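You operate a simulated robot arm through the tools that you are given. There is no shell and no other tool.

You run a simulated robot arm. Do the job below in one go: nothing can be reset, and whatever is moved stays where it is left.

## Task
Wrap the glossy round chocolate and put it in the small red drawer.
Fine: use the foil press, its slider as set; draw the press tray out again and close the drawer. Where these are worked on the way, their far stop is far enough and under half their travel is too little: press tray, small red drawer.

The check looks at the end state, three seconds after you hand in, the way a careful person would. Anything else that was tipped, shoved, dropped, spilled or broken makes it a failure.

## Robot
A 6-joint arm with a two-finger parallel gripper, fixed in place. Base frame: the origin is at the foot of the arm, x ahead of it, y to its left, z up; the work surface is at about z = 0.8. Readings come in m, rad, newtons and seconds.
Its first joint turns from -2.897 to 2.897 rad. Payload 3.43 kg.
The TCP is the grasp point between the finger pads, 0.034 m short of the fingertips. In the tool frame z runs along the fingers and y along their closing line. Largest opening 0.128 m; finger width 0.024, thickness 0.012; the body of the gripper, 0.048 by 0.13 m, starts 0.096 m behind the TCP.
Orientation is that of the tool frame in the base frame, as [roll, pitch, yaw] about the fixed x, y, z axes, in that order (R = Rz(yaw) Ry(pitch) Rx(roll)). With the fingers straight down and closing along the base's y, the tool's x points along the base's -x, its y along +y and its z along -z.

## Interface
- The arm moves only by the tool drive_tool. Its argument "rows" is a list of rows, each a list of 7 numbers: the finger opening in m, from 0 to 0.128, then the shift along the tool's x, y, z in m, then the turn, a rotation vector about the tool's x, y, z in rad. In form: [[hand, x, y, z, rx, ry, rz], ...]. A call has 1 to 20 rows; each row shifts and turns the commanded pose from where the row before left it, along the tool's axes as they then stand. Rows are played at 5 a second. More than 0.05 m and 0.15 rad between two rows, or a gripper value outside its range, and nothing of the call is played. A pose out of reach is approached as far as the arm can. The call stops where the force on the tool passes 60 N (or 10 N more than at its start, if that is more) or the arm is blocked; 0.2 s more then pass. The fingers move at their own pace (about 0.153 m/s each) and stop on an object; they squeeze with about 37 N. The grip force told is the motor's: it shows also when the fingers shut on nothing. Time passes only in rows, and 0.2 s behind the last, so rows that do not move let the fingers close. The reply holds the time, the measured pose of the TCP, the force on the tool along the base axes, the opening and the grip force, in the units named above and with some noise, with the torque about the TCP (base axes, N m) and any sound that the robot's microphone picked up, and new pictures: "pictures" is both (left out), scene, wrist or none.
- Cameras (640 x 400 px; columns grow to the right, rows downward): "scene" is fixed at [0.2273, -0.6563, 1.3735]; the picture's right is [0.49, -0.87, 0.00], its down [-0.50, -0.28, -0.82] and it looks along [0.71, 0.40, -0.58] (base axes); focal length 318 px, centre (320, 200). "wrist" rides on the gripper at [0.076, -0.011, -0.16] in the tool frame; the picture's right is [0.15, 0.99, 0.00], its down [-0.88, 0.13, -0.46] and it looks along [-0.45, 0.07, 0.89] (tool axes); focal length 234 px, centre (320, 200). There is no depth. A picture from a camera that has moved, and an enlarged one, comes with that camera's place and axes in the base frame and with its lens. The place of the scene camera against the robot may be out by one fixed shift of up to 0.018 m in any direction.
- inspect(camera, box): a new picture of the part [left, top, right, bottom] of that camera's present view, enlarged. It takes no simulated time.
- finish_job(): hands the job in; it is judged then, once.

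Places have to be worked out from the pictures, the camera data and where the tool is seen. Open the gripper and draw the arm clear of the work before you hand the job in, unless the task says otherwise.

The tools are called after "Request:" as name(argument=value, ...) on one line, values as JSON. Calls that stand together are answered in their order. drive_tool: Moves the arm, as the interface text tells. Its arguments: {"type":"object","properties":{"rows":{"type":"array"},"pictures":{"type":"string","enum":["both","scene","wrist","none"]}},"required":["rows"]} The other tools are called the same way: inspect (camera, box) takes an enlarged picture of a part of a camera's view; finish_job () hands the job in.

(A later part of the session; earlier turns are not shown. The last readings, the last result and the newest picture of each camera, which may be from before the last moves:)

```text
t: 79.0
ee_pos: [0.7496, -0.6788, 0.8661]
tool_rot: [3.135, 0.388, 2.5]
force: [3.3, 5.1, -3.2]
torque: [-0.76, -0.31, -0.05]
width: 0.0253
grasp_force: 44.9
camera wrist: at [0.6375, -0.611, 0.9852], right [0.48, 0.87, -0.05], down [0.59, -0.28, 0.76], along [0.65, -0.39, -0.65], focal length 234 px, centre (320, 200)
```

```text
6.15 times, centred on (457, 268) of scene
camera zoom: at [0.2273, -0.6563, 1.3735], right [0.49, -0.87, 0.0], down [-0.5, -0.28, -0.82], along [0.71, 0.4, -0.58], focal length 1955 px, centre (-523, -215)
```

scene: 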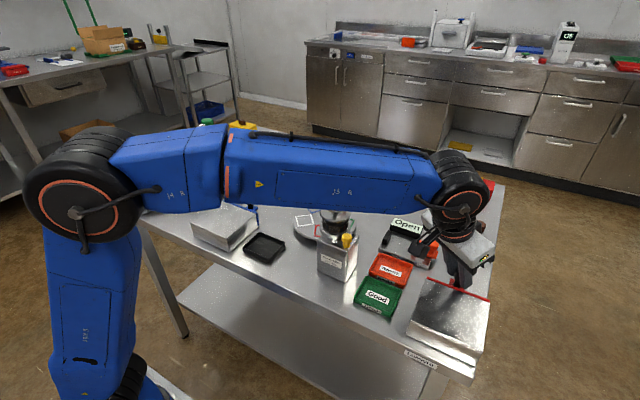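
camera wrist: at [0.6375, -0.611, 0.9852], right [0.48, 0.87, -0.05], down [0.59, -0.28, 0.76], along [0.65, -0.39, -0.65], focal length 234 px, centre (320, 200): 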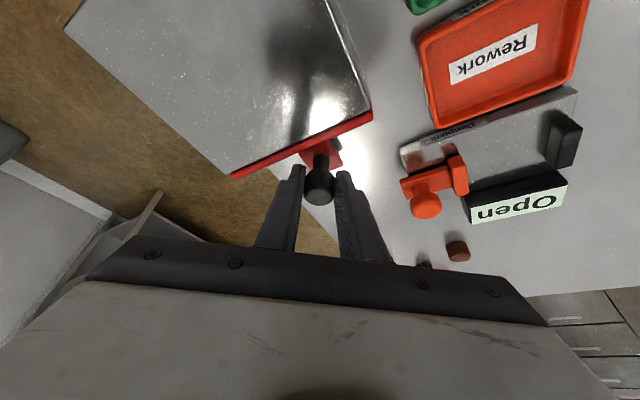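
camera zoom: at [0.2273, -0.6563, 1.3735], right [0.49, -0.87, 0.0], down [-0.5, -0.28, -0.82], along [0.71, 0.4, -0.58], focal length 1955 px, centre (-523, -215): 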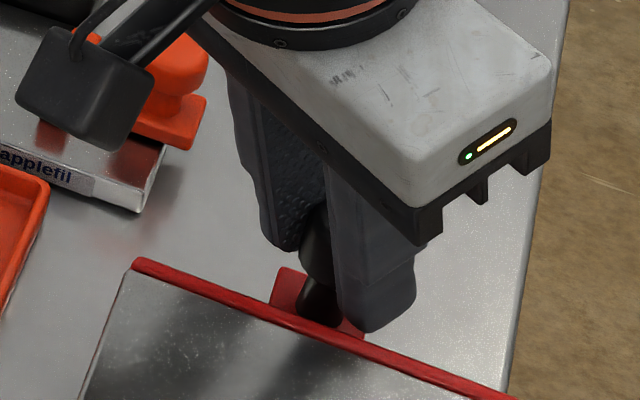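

Gripped. I pull the drawer straight along +x in 12 mm steps.

Request:
drive_tool(rows=[[0.015, -0.0044, 0.0036, 0.0018, 0, 0, 0], [0.015, -0.0089, 0.0072, 0.0036, 0, 0, 0], [0.015, -0.0089, 0.0072, 0.0036, 0, 0, 0], [0.015, -0.0089, 0.0072, 0.0036, 0, 0, 0], [0.015, -0.0089, 0.0072, 0.0036, 0, 0, 0], [0.015, 0, 0, 0, 0, 0, 0]])

Request:
inspect(camera="scene", box=[405, 225, 509, 300])

```text
t: 80.4
ee_pos: [0.8036, -0.6791, 0.8664]
tool_rot: [3.134, 0.391, 2.499]
force: [1.0, 7.5, 2.7]
torque: [-0.23, 0.09, -0.17]
width: 0.0257
grasp_force: 45.1
camera wrist: at [0.6927, -0.611, 0.9852], right [0.48, 0.87, -0.05], down [0.59, -0.28, 0.76], along [0.65, -0.39, -0.65], focal length 234 px, centre (320, 200)
```

scene: 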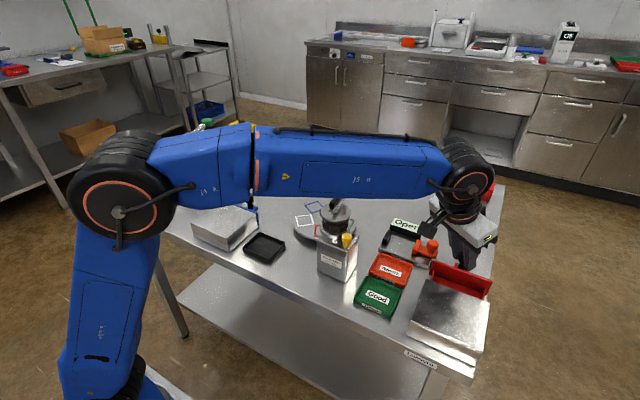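
wrist: 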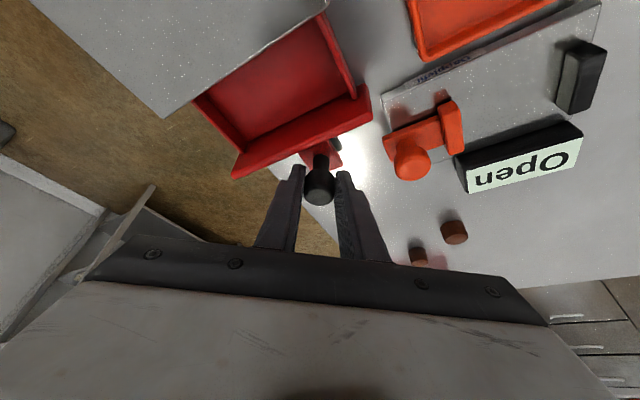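

```text
5.33 times, centred on (457, 262) of scene
camera zoom: at [0.2273, -0.6563, 1.3735], right [0.49, -0.87, 0.0], down [-0.5, -0.28, -0.82], along [0.71, 0.4, -0.58], focal length 1694 px, centre (-411, -133)
```

zoom: 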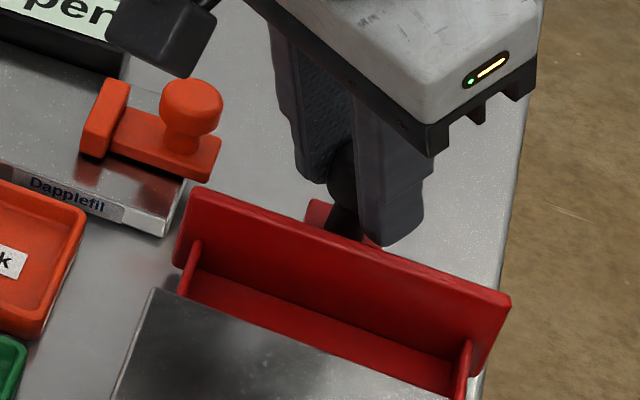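

The drawer opens smoothly and looks empty. I continue to its far stop.

Request:
drive_tool(rows=[[0.015, -0.0089, 0.0072, 0.0036, 0, 0, 0], [0.015, -0.0089, 0.0072, 0.0036, 0, 0, 0], [0.015, -0.0089, 0.0072, 0.0036, 0, 0, 0], [0.015, -0.0089, 0.0072, 0.0036, 0, 0, 0], [0.015, 0, 0, 0, 0, 0, 0]])

Request:
inspect(camera="scene", box=[405, 210, 509, 300])

```text
t: 81.6
ee_pos: [0.851, -0.6817, 0.8661]
tool_rot: [3.136, 0.39, 2.499]
force: [-32.6, -29.7, -2.9]
torque: [-0.92, 0.79, -0.08]
width: 0.0395
grasp_force: 21.7
camera wrist: at [0.7378, -0.6132, 0.9854], right [0.48, 0.87, -0.05], down [0.59, -0.28, 0.76], along [0.65, -0.4, -0.65], focal length 234 px, centre (320, 200)
```

scene: 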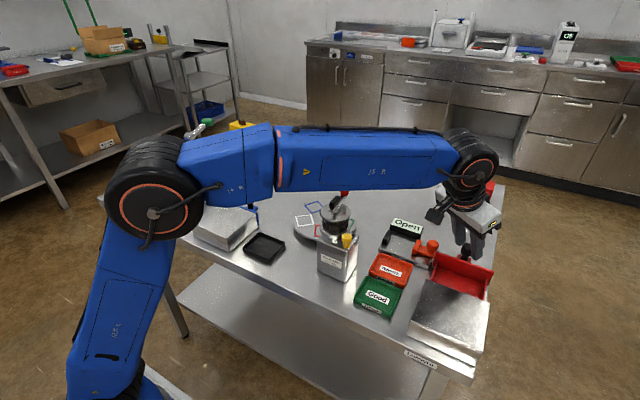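
wrist: 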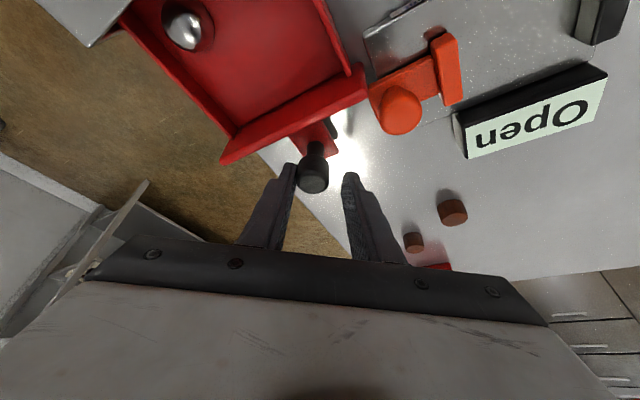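

```text
4.44 times, centred on (457, 255) of scene
camera zoom: at [0.2273, -0.6563, 1.3735], right [0.49, -0.87, 0.0], down [-0.5, -0.28, -0.82], along [0.71, 0.4, -0.58], focal length 1412 px, centre (-289, -44)
```

zoom: 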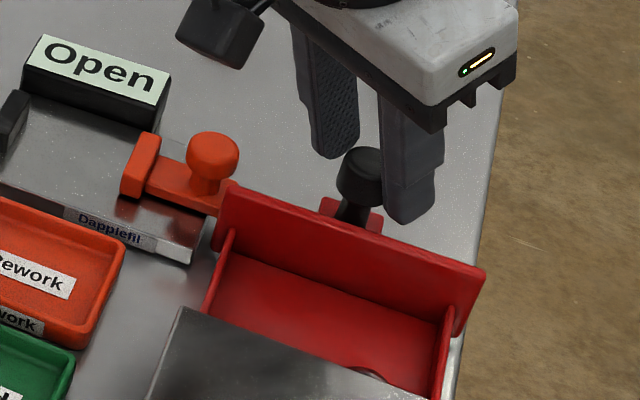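

The drawer has hit a stop (grip slipped a bit on the knob). I check whether the front corner is touching the orange gauge slide, and what lies at the back of the drawer.

Request:
inspect(camera="scene", box=[420, 235, 452, 260])

Request:
inspect(camera="wrist", box=[130, 0, 450, 200])

```text
16.00 times, centred on (436, 248) of scene
camera zoom: at [0.2273, -0.6563, 1.3735], right [0.49, -0.87, 0.0], down [-0.5, -0.28, -0.82], along [0.71, 0.4, -0.58], focal length 5082 px, centre (-1536, -560)
```

zoom: 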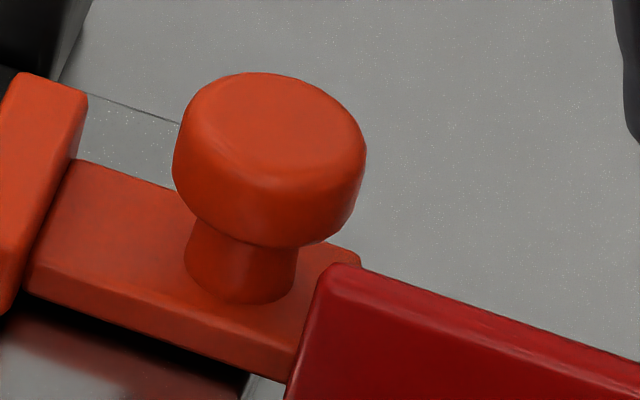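

```text
2.00 times, centred on (290, 100) of wrist
camera zoom: at [0.7378, -0.6132, 0.9854], right [0.48, 0.87, -0.05], down [0.59, -0.28, 0.76], along [0.65, -0.4, -0.65], focal length 468 px, centre (380, 400)
```

zoom: 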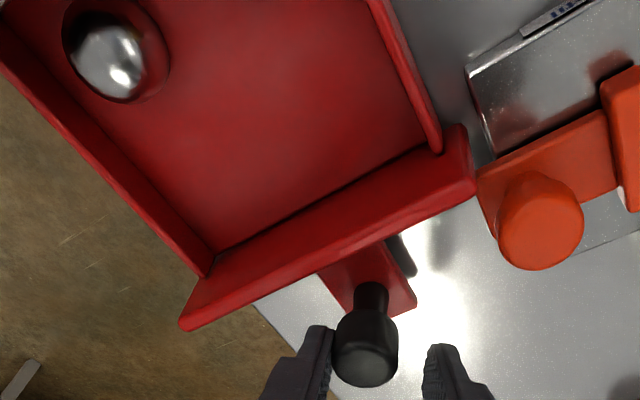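

The drawer is at its stop (~82 mm travel), the orange slide is unmoved, and a silver ball lies in the drawer's right rear; I'll place clear of it. I release the knob, rise vertically and view the interior.

Request:
drive_tool(rows=[[0.06, 0, 0, 0, 0, 0, 0], [0.06, 0, 0, 0, 0, 0, 0], [0.06, -0.0113, 0, -0.0278, 0, 0, 0], [0.06, -0.0151, 0, -0.037, 0, 0, 0], [0.06, -0.0151, 0, -0.037, 0, 0, 0], [0.06, 0.028, -0.018, -0.0224, 0, 0, 0], [0.06, 0.028, -0.018, -0.0224, 0, 0, 0], [0.06, 0.0, 0.0, 0.0, 0, 0.13, 0], [0.06, 0, 0, 0, 0, 0, 0]])

Request:
inspect(camera="wrist", box=[160, 40, 400, 190])

Request:
inspect(camera="scene", box=[405, 220, 509, 350])

```text
t: 83.6
ee_pos: [0.7746, -0.6675, 0.9973]
tool_rot: [3.134, 0.257, 2.499]
force: [0.0, -1.1, 0.3]
torque: [0.0, 0.02, 0.0]
width: 0.0602
grasp_force: 0.1
camera wrist: at [0.6749, -0.6104, 1.1317], right [0.48, 0.88, -0.03], down [0.66, -0.34, 0.67], along [0.57, -0.34, -0.74], focal length 234 px, centre (320, 200)
```

scene: 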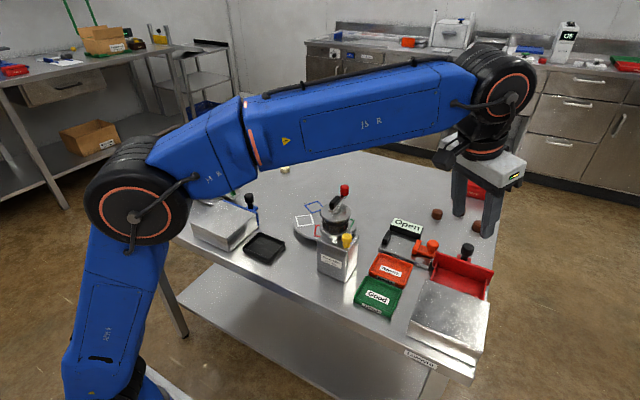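
wrist: 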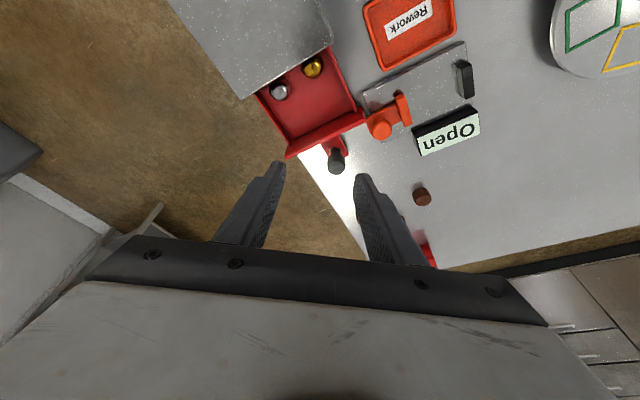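

```text
2.67 times, centred on (280, 115) of wrist
camera zoom: at [0.6749, -0.6104, 1.1317], right [0.48, 0.88, -0.03], down [0.66, -0.34, 0.67], along [0.57, -0.34, -0.74], focal length 624 px, centre (427, 427)
```

zoom: 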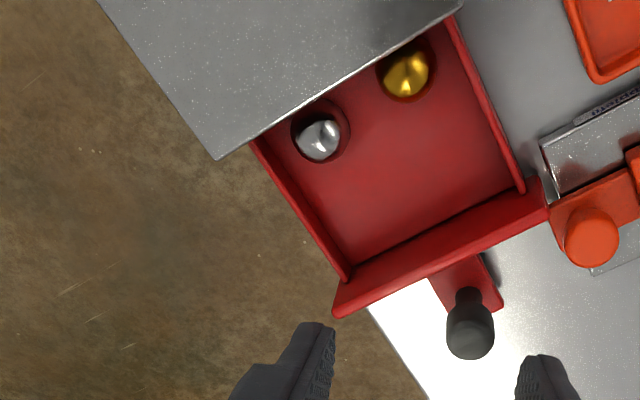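

```text
3.08 times, centred on (457, 285) of scene
camera zoom: at [0.2273, -0.6563, 1.3735], right [0.49, -0.87, 0.0], down [-0.5, -0.28, -0.82], along [0.71, 0.4, -0.58], focal length 977 px, centre (-102, -62)
```

zoom: 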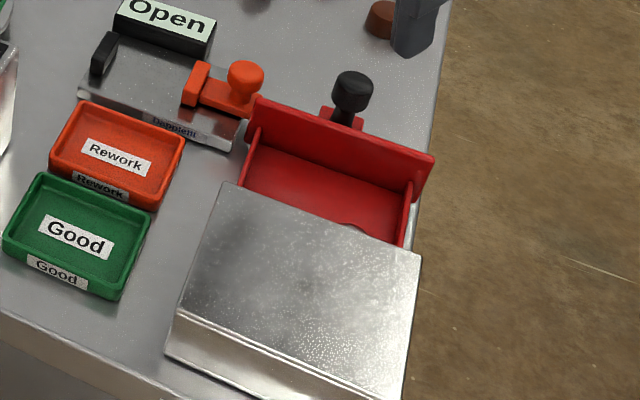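

Inside, a silver and a gold wrapped piece sit near the back; the free space is the front, around (0.767, -0.675). Now I go up, face forward again with tilt 0.26, and travel to the tray.

Request:
drive_tool(rows=[[0.06, 0.0305, 0.0012, -0.0349, 0, 0, 0], [0.06, 0.0305, 0.0012, -0.0349, 0, 0, 0], [0.06, 0.0305, 0.0012, -0.0349, 0, 0, 0], [0.06, 0.0305, 0.0012, -0.0349, 0, 0, 0], [0.06, 0.0305, 0.0012, -0.0349, 0, 0, 0], [0.06, 0, 0, 0, -0.0327, 0, -0.1243], [0.06, 0, 0, 0, -0.0327, 0, -0.1243], [0.06, 0, 0, 0, -0.0327, 0, -0.1243], [0.06, 0, 0, 0, -0.0327, 0, -0.1243], [0.06, 0, 0, 0, -0.0327, 0, -0.1243], [0.06, 0, 0, 0, 0, 0, 0]], pictures="none")

Request:
drive_tool(rows=[[0.05, -0.0083, 0.0453, 0.0123, 0, 0, 0], [0.05, -0.0083, 0.0453, 0.0123, 0, 0, 0], [0.05, -0.0083, 0.0453, 0.0123, 0, 0, 0], [0.05, -0.0083, 0.0453, 0.0123, 0, 0, 0], [0.05, -0.0083, 0.0453, 0.0123, 0, 0, 0], [0.05, -0.0083, 0.0453, 0.0123, 0, 0, 0], [0.05, -0.0083, 0.0453, 0.0123, 0, 0, 0], [0.05, -0.0083, 0.0453, 0.0123, 0, 0, 0], [0.05, -0.0083, 0.0453, 0.0123, 0, 0, 0], [0.05, -0.0083, 0.0453, 0.0123, 0, 0, 0], [0.05, -0.0083, 0.0453, 0.0123, 0, 0, 0], [0.05, -0.0083, 0.0453, 0.0123, 0, 0, 0], [0.05, -0.0083, 0.0453, 0.0123, 0, 0, 0], [0.05, 0, 0, 0, 0, 0, 0]])

Request:
inspect(camera="wrist", box=[220, 80, 420, 205])

```text
t: 86.0
ee_pos: [0.6229, -0.5489, 1.127]
tool_rot: [3.138, 0.263, -3.137]
force: [0.1, -0.3, -0.2]
torque: [0.0, 0.02, 0.01]
width: 0.0599
grasp_force: 0.0
```

```text
t: 89.0
ee_pos: [0.7676, 0.0402, 0.9998]
tool_rot: [3.137, 0.263, -3.14]
force: [0.2, 0.3, 0.1]
torque: [0.0, -0.03, 0.01]
width: 0.0501
grasp_force: 0.1
camera wrist: at [0.653, 0.0276, 1.1347], right [-0.14, 0.99, -0.03], down [0.73, 0.13, 0.67], along [0.67, 0.07, -0.74], focal length 234 px, centre (320, 200)
```

scene: 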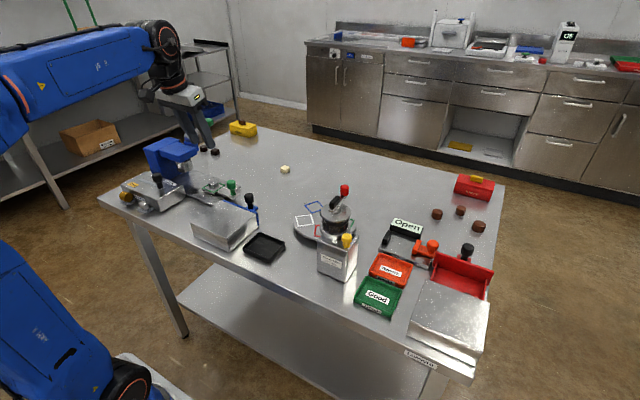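
wrist: 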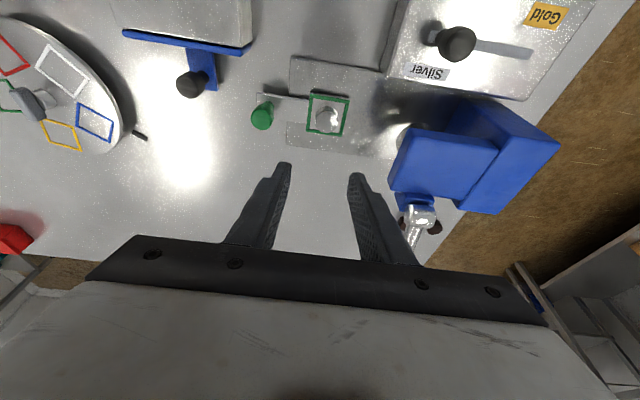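

```text
3.20 times, centred on (320, 142) of wrist
camera zoom: at [0.653, 0.0276, 1.1347], right [-0.14, 0.99, -0.03], down [0.73, 0.13, 0.67], along [0.67, 0.07, -0.74], focal length 749 px, centre (320, 384)
```

zoom: 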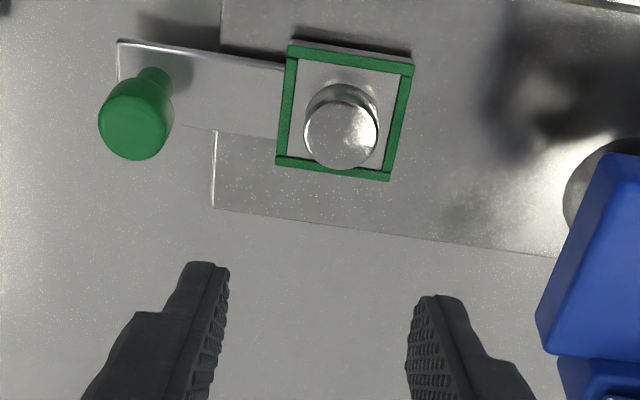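

Chocolate at (0.779, 0.044), now 30 mm across with foil. I descend around it and close.

Request:
drive_tool(rows=[[0.05, 0.0082, 0.0038, 0.0332, 0, 0, 0], [0.05, 0.0082, 0, 0.0332, 0, 0, 0], [0.05, 0.0082, 0, 0.0332, 0, 0, 0], [0.05, 0.0082, 0, 0.0332, 0, 0, 0], [0.05, 0, 0, 0, 0, 0, 0], [0.022, 0, 0, 0, 0, 0, 0], [0.02, 0, 0, 0, 0, 0, 0], [0.02, 0, 0, 0, 0, 0, 0]])

Request:
inspect(camera="wrist", box=[240, 110, 400, 210])

Request:
inspect(camera="scene", box=[190, 150, 254, 200])

```text
t: 90.8
ee_pos: [0.77, 0.0435, 0.8646]
tool_rot: [3.138, 0.262, -3.139]
force: [0.4, -0.4, -0.7]
torque: [-0.02, -0.02, 0.01]
width: 0.0247
grasp_force: 37.0
camera wrist: at [0.6551, 0.0321, 0.9988], right [-0.14, 0.99, -0.03], down [0.73, 0.13, 0.67], along [0.67, 0.07, -0.74], focal length 234 px, centre (320, 200)
```

scene: 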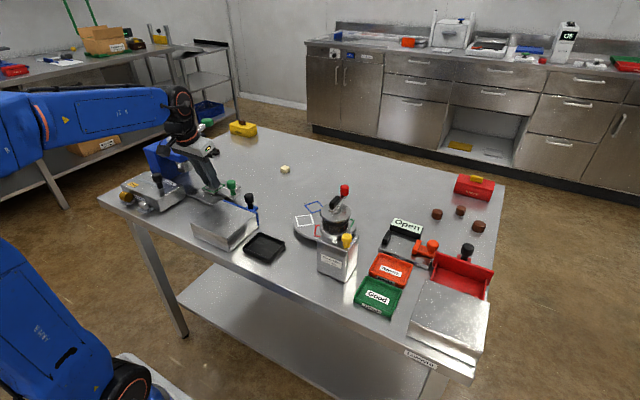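
wrist: 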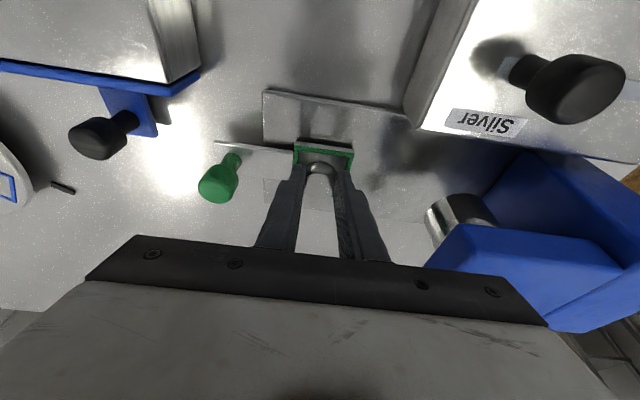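

```text
4.00 times, centred on (320, 160) of wrist
camera zoom: at [0.6551, 0.0321, 0.9988], right [-0.14, 0.99, -0.03], down [0.73, 0.13, 0.67], along [0.67, 0.07, -0.74], focal length 937 px, centre (320, 360)
```

zoom: 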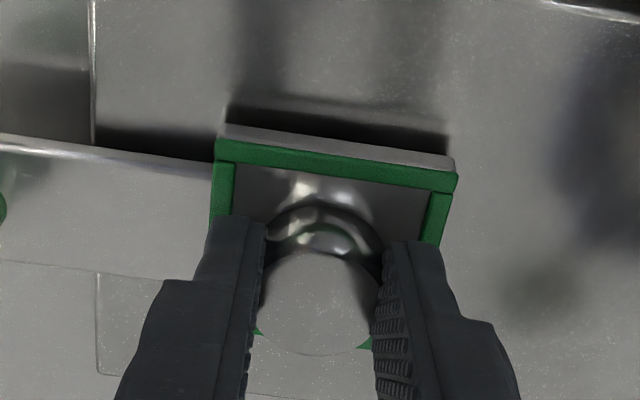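

```text
8.00 times, centred on (222, 175) of scene
camera zoom: at [0.2273, -0.6563, 1.3735], right [0.49, -0.87, 0.0], down [-0.5, -0.28, -0.82], along [0.71, 0.4, -0.58], focal length 2541 px, centre (1104, 400)
```

zoom: 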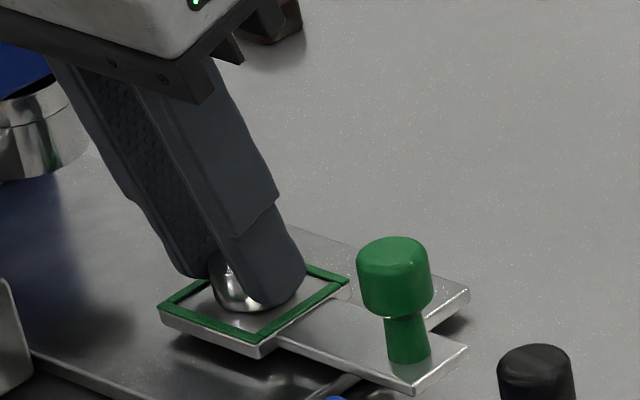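

Held firmly. I lift to z≈1.12 and carry it across above everything toward the drawer.

Request:
drive_tool(rows=[[0.02, -0.0112, 0, -0.0415, 0, 0, 0], [0.02, -0.0112, 0, -0.0415, 0, 0, 0], [0.02, -0.0112, 0, -0.0415, 0, 0, 0], [0.02, -0.0112, 0, -0.0415, 0, 0, 0], [0.02, -0.0112, 0, -0.0415, 0, 0, 0], [0.02, -0.0112, 0, -0.0415, 0, 0, 0], [0.02, 0.0008, -0.0479, -0.0002, 0, 0, 0], [0.02, 0.0008, -0.0479, -0.0002, 0, 0, 0], [0.02, 0.0008, -0.0479, -0.0002, 0, 0, 0], [0.02, 0.0008, -0.0479, -0.0002, 0, 0, 0], [0.02, 0.0008, -0.0479, -0.0002, 0, 0, 0], [0.02, 0.0008, -0.0479, -0.0002, 0, 0, 0], [0.02, 0.0008, -0.0479, -0.0002, 0, 0, 0], [0.02, 0.0008, -0.0479, -0.0002, 0, 0, 0], [0.02, 0.0008, -0.0479, -0.0002, 0, 0, 0], [0.02, 0.0008, -0.0479, -0.0002, 0, 0, 0], [0.02, 0.0008, -0.0479, -0.0002, 0, 0, 0], [0.02, 0, 0, 0, 0, 0, 0]])

```text
t: 94.6
ee_pos: [0.7607, -0.484, 1.1217]
tool_rot: [3.137, 0.262, -3.139]
force: [-0.4, -0.2, 0.3]
torque: [0.04, 0.03, -0.02]
width: 0.0247
grasp_force: 37.6
camera wrist: at [0.6467, -0.4968, 1.2549], right [-0.14, 0.99, -0.03], down [0.73, 0.13, 0.67], along [0.67, 0.07, -0.74], focal length 234 px, centre (320, 200)
```

scene: 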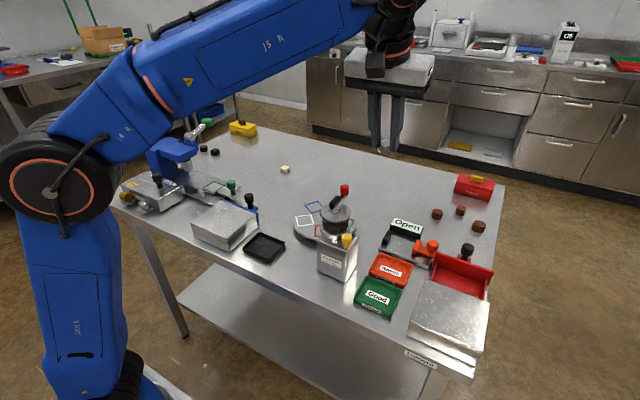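
wrist: 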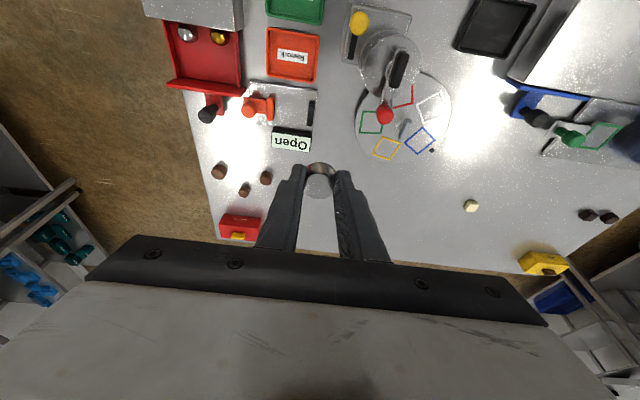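

Continuing to above the drawer and lowering to z≈1.02 for a check.

Request:
drive_tool(rows=[[0.02, 0.0006, -0.0478, 0, 0, 0, 0], [0.02, 0.0006, -0.0478, 0, 0, 0, 0], [0.02, 0.0006, -0.0478, 0, 0, 0, 0], [0.02, 0.0006, -0.0478, 0, 0, 0, 0], [0.02, 0.0087, 0, 0.0322, 0, 0, 0], [0.02, 0.0087, 0, 0.0322, 0, 0, 0], [0.02, 0.0087, 0, 0.0322, 0, 0, 0], [0.02, 0, 0, 0, 0, 0, 0]])

Request:
inspect(camera="wrist", box=[200, 60, 440, 210])

```text
t: 96.4
ee_pos: [0.7595, -0.6716, 1.0165]
tool_rot: [3.139, 0.262, -3.14]
force: [-0.6, -0.9, -0.2]
torque: [0.01, 0.01, -0.02]
width: 0.0246
grasp_force: 36.8
out of reach, approached as far as the arm can: row 4
camera wrist: at [0.6462, -0.6835, 1.1506], right [-0.14, 0.99, -0.03], down [0.73, 0.13, 0.67], along [0.67, 0.07, -0.74], focal length 234 px, centre (320, 200)
```

scene: 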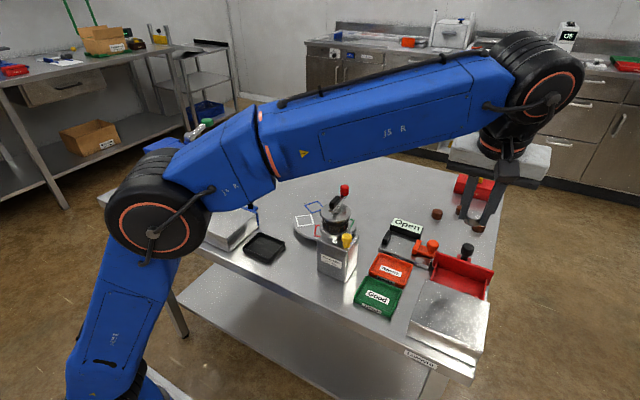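
wrist: 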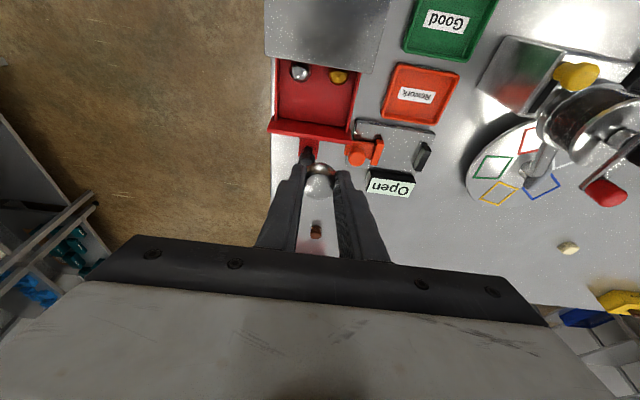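

```text
2.67 times, centred on (320, 135) of wrist
camera zoom: at [0.6462, -0.6835, 1.1506], right [-0.14, 0.99, -0.03], down [0.73, 0.13, 0.67], along [0.67, 0.07, -0.74], focal length 624 px, centre (320, 373)
```

zoom: 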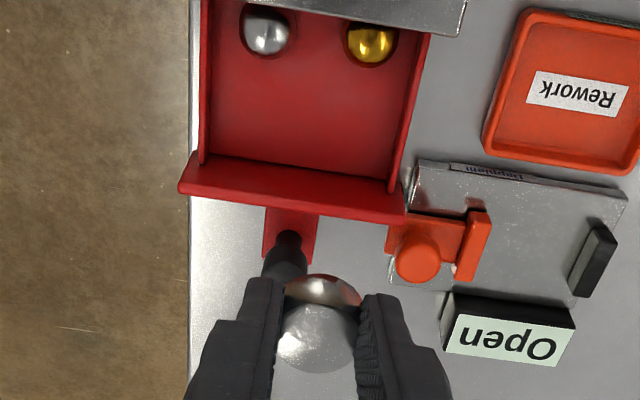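

The free front part of the drawer centres on about (0.770, -0.685). I shift 13 mm and lower toward the drawer floor, stopping about 1 cm above expected contact.

Request:
drive_tool(rows=[[0.02, 0.0084, -0.0134, 0.0322, 0, 0, 0], [0.02, 0.01, 0, 0.0391, 0, 0, 0], [0.02, 0.01, 0, 0.0391, 0, 0, 0], [0.02, 0.01, 0, 0.0391, 0, 0, 0], [0.02, 0, 0, 0, 0, 0, 0]])

Request:
inspect(camera="wrist", box=[220, 80, 420, 205])

Request:
inspect(camera="scene", box=[420, 225, 500, 305])

```text
t: 97.6
ee_pos: [0.7629, -0.6841, 0.863]
tool_rot: [3.138, 0.262, -3.141]
force: [-0.4, 0.4, -0.6]
torque: [0.07, -0.01, 0.02]
width: 0.0266
grasp_force: 36.9
camera wrist: at [0.6481, -0.6965, 0.9976], right [-0.14, 0.99, -0.03], down [0.73, 0.13, 0.67], along [0.67, 0.07, -0.74], focal length 234 px, centre (320, 200)
```

scene: 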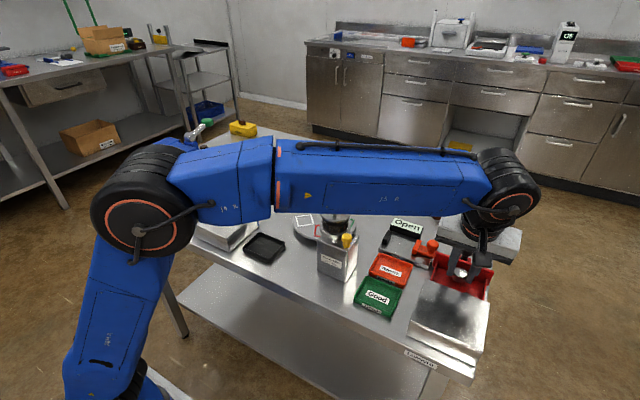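
wrist: 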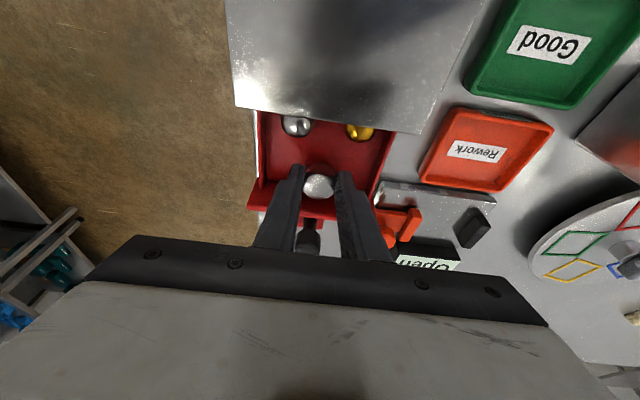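

```text
3.20 times, centred on (320, 142) of wrist
camera zoom: at [0.6481, -0.6965, 0.9976], right [-0.14, 0.99, -0.03], down [0.73, 0.13, 0.67], along [0.67, 0.07, -0.74], focal length 749 px, centre (320, 384)
```

zoom: 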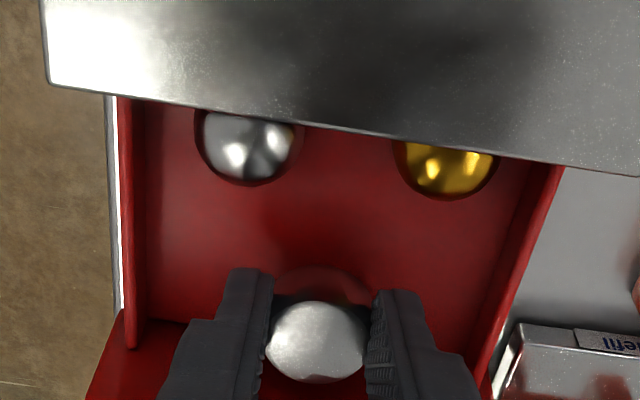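

```text
5.00 times, centred on (460, 265) of scene
camera zoom: at [0.2273, -0.6563, 1.3735], right [0.49, -0.87, 0.0], down [-0.5, -0.28, -0.82], along [0.71, 0.4, -0.58], focal length 1588 px, centre (-380, -125)
```

zoom: 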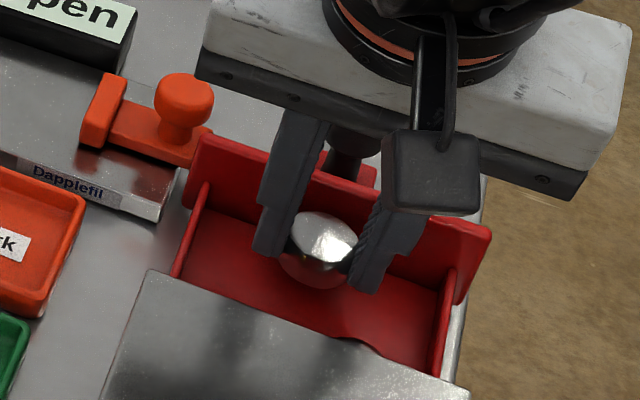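

The finger gap changed from 24.6 to 26.6 mm, so I check how the chocolate sits in the grip before going on.

Request:
inspect(camera="wrist", box=[284, 155, 356, 205])

Request:
inspect(camera="scene", box=[444, 255, 476, 280])

```text
8.00 times, centred on (320, 180) of wrist
camera zoom: at [0.6481, -0.6965, 0.9976], right [-0.14, 0.99, -0.03], down [0.73, 0.13, 0.67], along [0.67, 0.07, -0.74], focal length 1873 px, centre (320, 360)
```

zoom: 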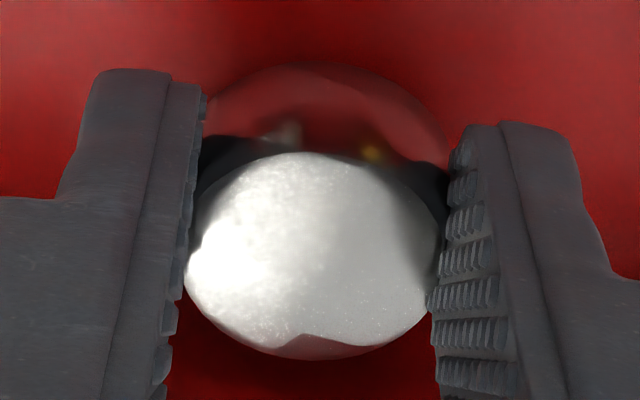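

```text
16.00 times, centred on (460, 268) of scene
camera zoom: at [0.2273, -0.6563, 1.3735], right [0.49, -0.87, 0.0], down [-0.5, -0.28, -0.82], along [0.71, 0.4, -0.58], focal length 5082 px, centre (-1920, -880)
```

zoom: 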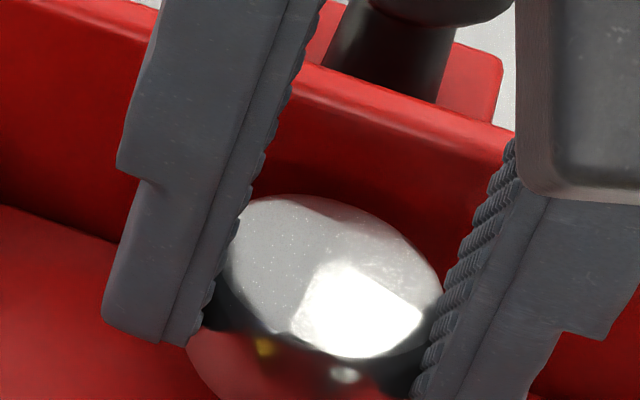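

It is upright; the odd look is foil reflecting the red walls. I lower in small steps, reading the force.

Request:
drive_tool(rows=[[0.02, 0.0008, 0, 0.0029, 0, 0, 0], [0.02, 0.0008, 0, 0.0029, 0, 0, 0], [0.02, 0, 0, 0, 0, 0, 0]], pictures="none")

```text
t: 98.4
ee_pos: [0.7615, -0.6848, 0.8563]
tool_rot: [3.138, 0.263, -3.139]
force: [-0.5, 0.1, 0.3]
torque: [-0.03, 0.03, -0.03]
width: 0.0274
grasp_force: 37.1
```

No contact yet, and the gap is creeping (27.4 mm), so I lower promptly in 2 mm steps.

Request:
drive_tool(rows=[[0.02, 0.0005, 0, 0.0019, 0, 0, 0], [0.02, 0.0005, 0, 0.0019, 0, 0, 0], [0.02, 0, 0, 0, 0, 0, 0]], pictures="none")

Request:
inspect(camera="scene", box=[436, 250, 484, 290])

```text
t: 99.2
ee_pos: [0.7619, -0.6845, 0.8526]
tool_rot: [3.139, 0.261, -3.14]
force: [-0.4, 0.4, 0.1]
torque: [0.01, 0.05, 0.02]
width: 0.0272
grasp_force: 37.0
```

```text
10.00 times, centred on (460, 270) of scene
camera zoom: at [0.2273, -0.6563, 1.3735], right [0.49, -0.87, 0.0], down [-0.5, -0.28, -0.82], along [0.71, 0.4, -0.58], focal length 3176 px, centre (-1080, -500)
```

zoom: 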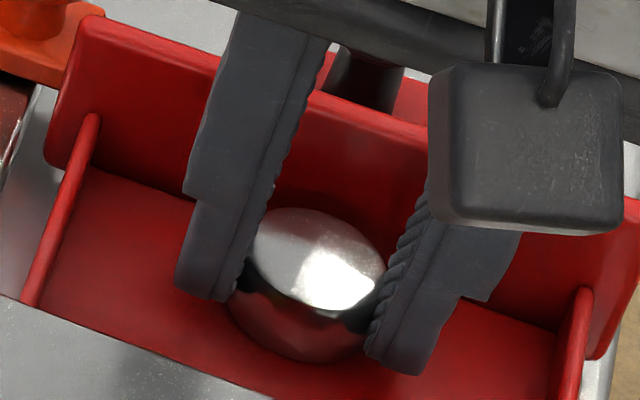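

Still no contact force; continuing down in 2 mm steps.

Request:
drive_tool(rows=[[0.02, 0.0005, 0, 0.0019, 0, 0, 0], [0.02, 0.0005, 0, 0.0019, 0, 0, 0], [0.02, 0, 0, 0, 0, 0, 0]], pictures="none")

```text
t: 100.0
ee_pos: [0.761, -0.6844, 0.8509]
tool_rot: [-3.141, 0.266, -3.141]
force: [0.3, -2.8, 27.2]
torque: [-0.06, -0.32, -0.04]
width: 0.0273
grasp_force: 37.4
```

Contact with the drawer floor (27 N). I back off 1.5 mm, release with a small opening, and withdraw straight up.

Request:
drive_tool(rows=[[0.02, -0.0004, 0, -0.0014, 0, 0, 0], [0.03, 0, 0, 0, 0, 0, 0], [0.04, 0, 0, 0, 0, 0, 0], [0.04, 0, 0, 0, 0, 0, 0], [0.04, -0.0052, 0, -0.0193, 0, 0, 0], [0.04, -0.0104, 0, -0.0386, 0, 0, 0], [0.04, -0.0104, 0, -0.0386, 0, 0, 0], [0.04, -0.0104, 0, -0.0386, 0, 0, 0], [0.04, 0, 0, 0, 0, 0, 0]])

Request:
inspect(camera="scene", box=[420, 225, 500, 305])

Request:
inspect(camera="wrist", box=[220, 50, 420, 175])

```text
t: 102.0
ee_pos: [0.7619, -0.6852, 0.9911]
tool_rot: [3.138, 0.26, -3.14]
force: [0.1, -0.4, -0.5]
torque: [-0.05, 0.0, 0.01]
width: 0.0398
grasp_force: 0.1
camera wrist: at [0.6468, -0.6977, 1.1254], right [-0.14, 0.99, -0.03], down [0.73, 0.13, 0.67], along [0.67, 0.07, -0.74], focal length 234 px, centre (320, 200)
```

scene: 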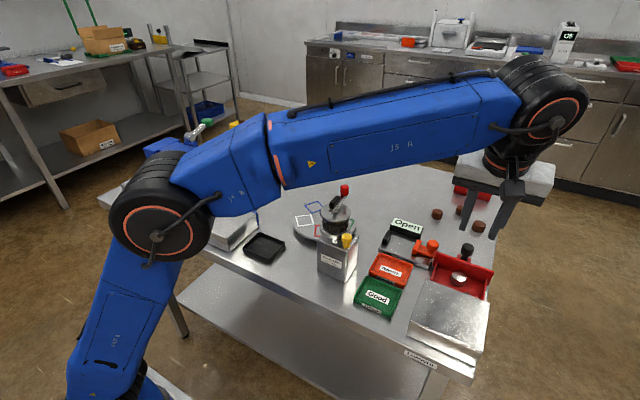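
wrist: 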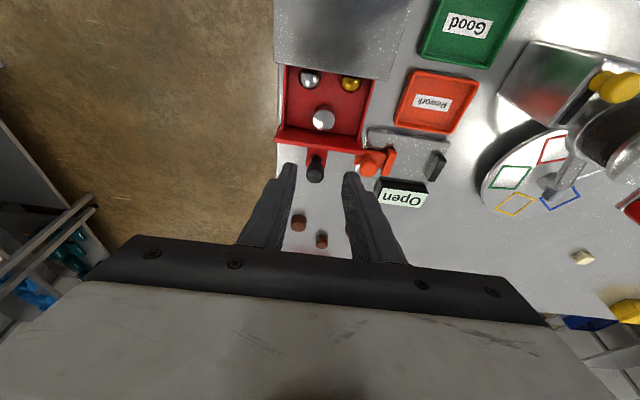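

```text
5.00 times, centred on (460, 265) of scene
camera zoom: at [0.2273, -0.6563, 1.3735], right [0.49, -0.87, 0.0], down [-0.5, -0.28, -0.82], along [0.71, 0.4, -0.58], focal length 1588 px, centre (-380, -125)
```

zoom: 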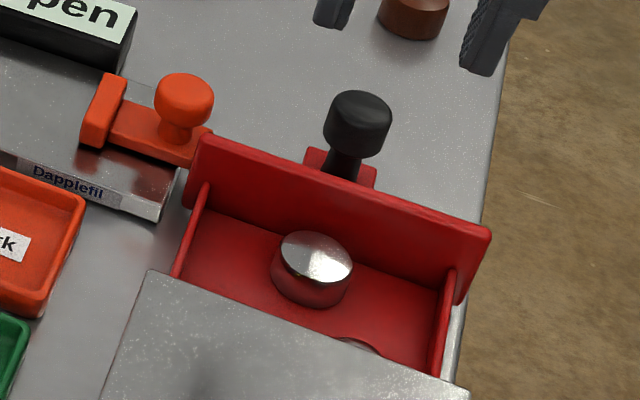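

```text
3.20 times, centred on (320, 112) of wrist
camera zoom: at [0.6468, -0.6977, 1.1254], right [-0.14, 0.99, -0.03], down [0.73, 0.13, 0.67], along [0.67, 0.07, -0.74], focal length 749 px, centre (320, 480)
```

zoom: 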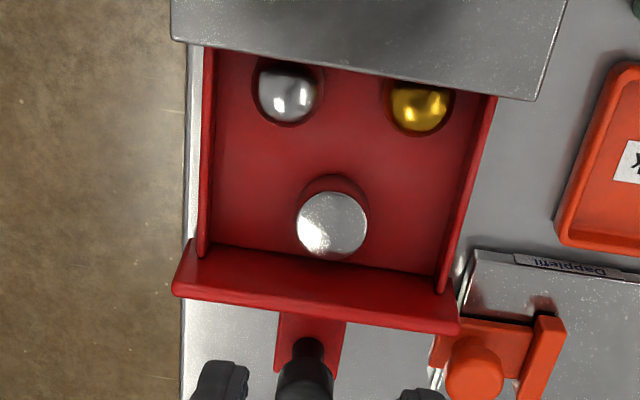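

The wrapped chocolate lies flat at the front of the drawer, apart from the other two. Now to close: I turn the tool toward the radial direction again with tilt 0.39 and move above the knob at (0.835, -0.684).

Request:
drive_tool(rows=[[0.05, 0, 0, 0, 0.0333, 0, 0.1236], [0.05, 0, 0, 0, 0.0333, 0, 0.1236], [0.05, 0, 0, 0, 0.0333, 0, 0.1236], [0.05, 0, 0, 0, 0.0333, 0, 0.1236], [0.05, 0, 0, 0, 0.0333, 0, 0.1236], [0.05, 0, 0, 0, 0, -0.13, 0], [0.05, -0.0224, 0.0223, 0.0152, 0, 0, 0], [0.05, -0.0224, 0.0223, 0.0152, 0, 0, 0], [0.05, 0, 0, 0, 0, 0, 0]])

Request:
inspect(camera="wrist", box=[200, 60, 440, 210])

```text
t: 104.0
ee_pos: [0.8311, -0.6811, 0.9807]
tool_rot: [3.139, 0.389, 2.503]
force: [0.0, -0.5, 0.7]
torque: [-0.02, -0.01, 0.0]
width: 0.0501
grasp_force: 0.0
camera wrist: at [0.7192, -0.6113, 1.0994], right [0.48, 0.88, -0.05], down [0.59, -0.28, 0.76], along [0.65, -0.4, -0.65], focal length 234 px, centre (320, 200)
```

scene: 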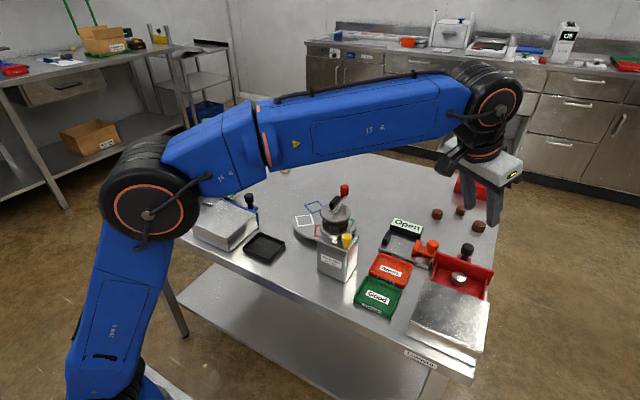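
wrist: 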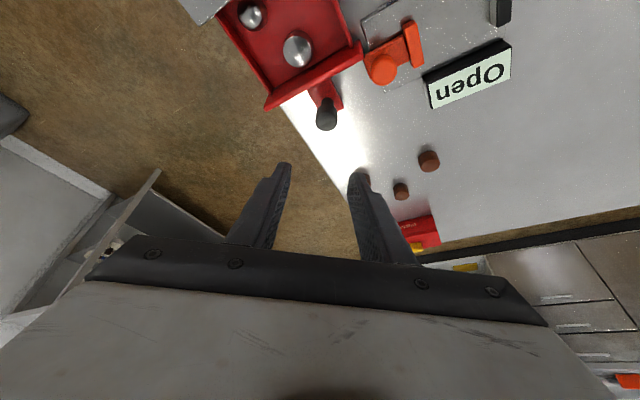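

```text
2.67 times, centred on (320, 135) of wrist
camera zoom: at [0.7192, -0.6113, 1.0994], right [0.48, 0.88, -0.05], down [0.59, -0.28, 0.76], along [0.65, -0.4, -0.65], focal length 624 px, centre (320, 373)
```

zoom: 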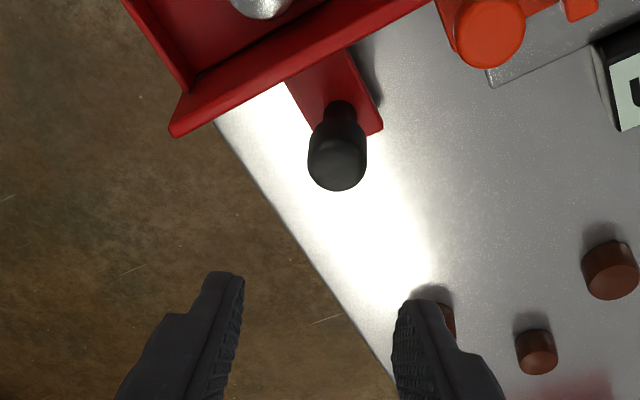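

Knob confirmed at (0.8395, -0.6835). I descend and grip it.

Request:
drive_tool(rows=[[0.05, 0.0098, 0.0008, 0.0265, 0, 0, 0], [0.05, 0.0098, 0.0008, 0.0265, 0, 0, 0], [0.05, 0.0098, 0.0008, 0.0265, 0, 0, 0], [0.05, 0.0098, 0.0008, 0.0265, 0, 0, 0], [0.05, 0, 0, 0, 0, 0, 0], [0.02, 0, 0, 0, 0, 0, 0], [0.015, 0, 0, 0, 0, 0, 0], [0.015, 0, 0, 0, 0, 0, 0]])

Request:
inspect(camera="scene", box=[420, 215, 500, 305])

```text
t: 105.8
ee_pos: [0.8367, -0.6799, 0.8663]
tool_rot: [3.14, 0.392, 2.504]
force: [-1.4, -9.7, -2.8]
torque: [-0.92, -0.74, -0.25]
width: 0.0253
grasp_force: 44.9
camera wrist: at [0.7243, -0.6119, 0.9851], right [0.48, 0.88, -0.05], down [0.59, -0.28, 0.76], along [0.65, -0.4, -0.65], focal length 234 px, centre (320, 200)
```

scene: 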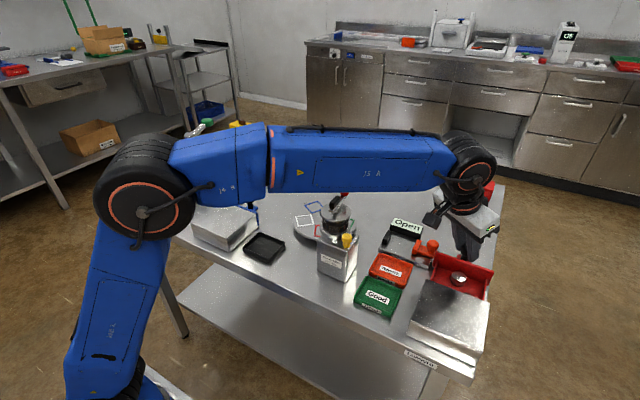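
wrist: 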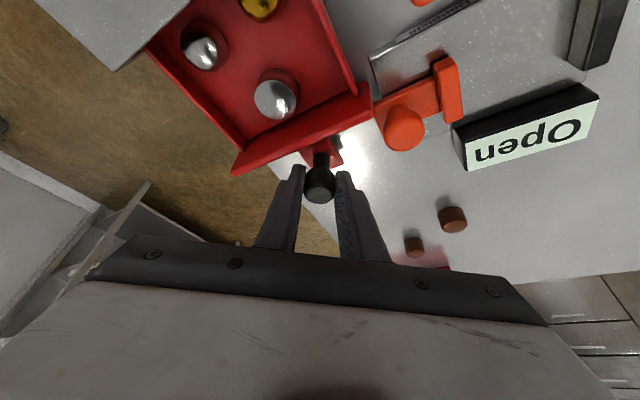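

```text
4.44 times, centred on (460, 260) of scene
camera zoom: at [0.2273, -0.6563, 1.3735], right [0.49, -0.87, 0.0], down [-0.5, -0.28, -0.82], along [0.71, 0.4, -0.58], focal length 1412 px, centre (-302, -67)
```

zoom: 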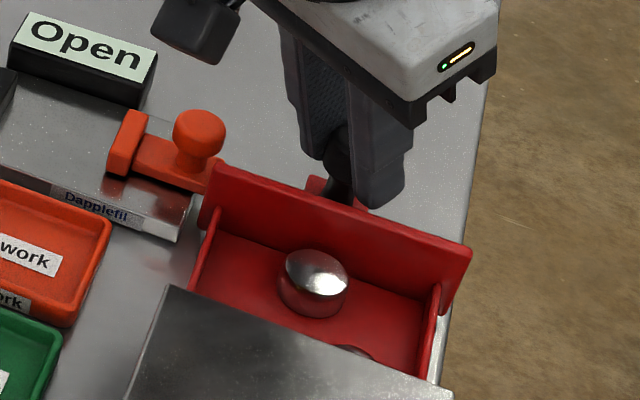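

Gripped. I push the drawer in along -x, slowly so nothing inside slides.

Request:
drive_tool(rows=[[0.015, 0.0037, -0.003, -0.0015, 0, 0, 0], [0.015, 0.0074, -0.006, -0.003, 0, 0, 0], [0.015, 0.0074, -0.006, -0.003, 0, 0, 0], [0.015, 0.0074, -0.006, -0.003, 0, 0, 0], [0.015, 0.0074, -0.006, -0.003, 0, 0, 0], [0.015, 0.0074, -0.006, -0.003, 0, 0, 0], [0.015, 0.0074, -0.006, -0.003, 0, 0, 0], [0.015, 0.0074, -0.006, -0.003, 0, 0, 0], [0.015, 0, 0, 0, 0, 0, 0]])

Request:
inspect(camera="scene", box=[405, 225, 509, 305])

```text
t: 107.8
ee_pos: [0.76, -0.6797, 0.8669]
tool_rot: [3.14, 0.392, 2.504]
force: [1.4, 5.2, 8.6]
torque: [0.24, 0.45, -0.05]
width: 0.0259
grasp_force: 44.8
camera wrist: at [0.6475, -0.612, 0.985], right [0.48, 0.88, -0.05], down [0.59, -0.28, 0.76], along [0.65, -0.39, -0.65], focal length 234 px, centre (320, 200)
```

scene: 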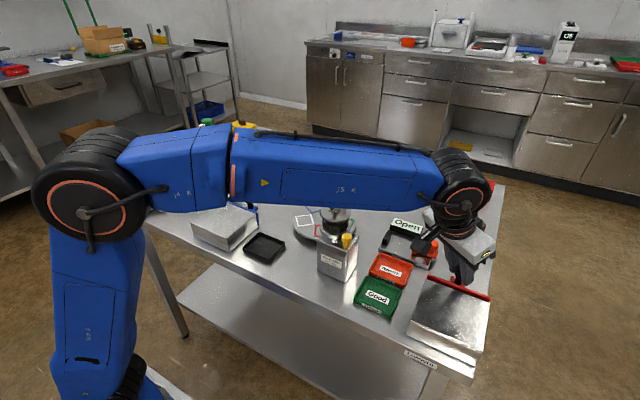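
wrist: 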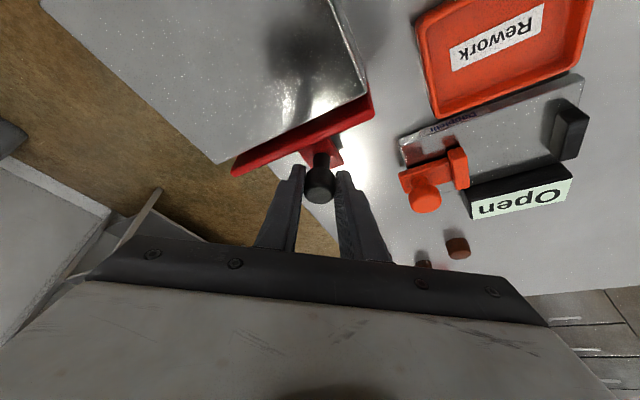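

```text
5.00 times, centred on (457, 265) of scene
camera zoom: at [0.2273, -0.6563, 1.3735], right [0.49, -0.87, 0.0], down [-0.5, -0.28, -0.82], along [0.71, 0.4, -0.58], focal length 1588 px, centre (-365, -125)
```

zoom: 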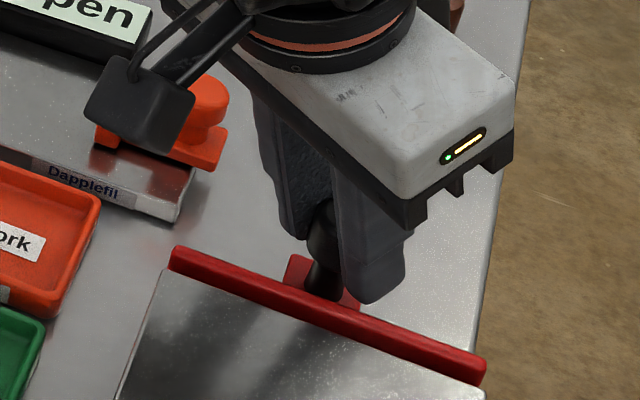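

About 1 cm remains. I push the rest in small steps until the closed stop is felt.

Request:
drive_tool(rows=[[0.015, 0.0037, -0.003, -0.0015, 0, 0, 0], [0.015, 0.003, -0.0024, -0.0012, 0, 0, 0], [0.015, 0.0022, -0.0018, -0.0009, 0, 0, 0], [0.015, 0, 0, 0, 0, 0, 0]], pictures="none")

Request:
inspect(camera="scene", box=[405, 235, 509, 300])

```text
t: 108.8
ee_pos: [0.7516, -0.6804, 0.8672]
tool_rot: [3.14, 0.393, 2.505]
force: [35.7, 7.1, 10.1]
torque: [-0.34, -1.07, 0.04]
width: 0.0253
grasp_force: 45.0
```

```text
6.15 times, centred on (457, 268) of scene
camera zoom: at [0.2273, -0.6563, 1.3735], right [0.49, -0.87, 0.0], down [-0.5, -0.28, -0.82], along [0.71, 0.4, -0.58], focal length 1955 px, centre (-523, -215)
```

zoom: 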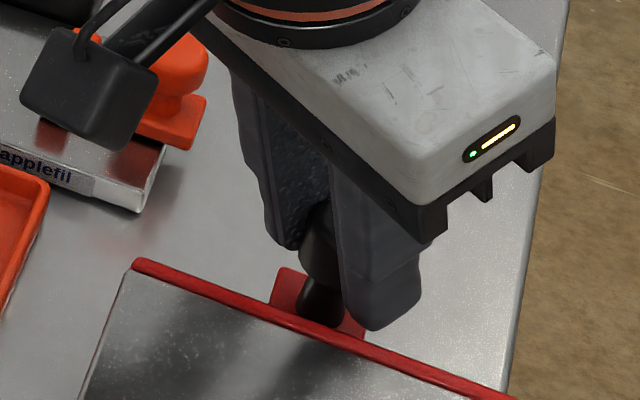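

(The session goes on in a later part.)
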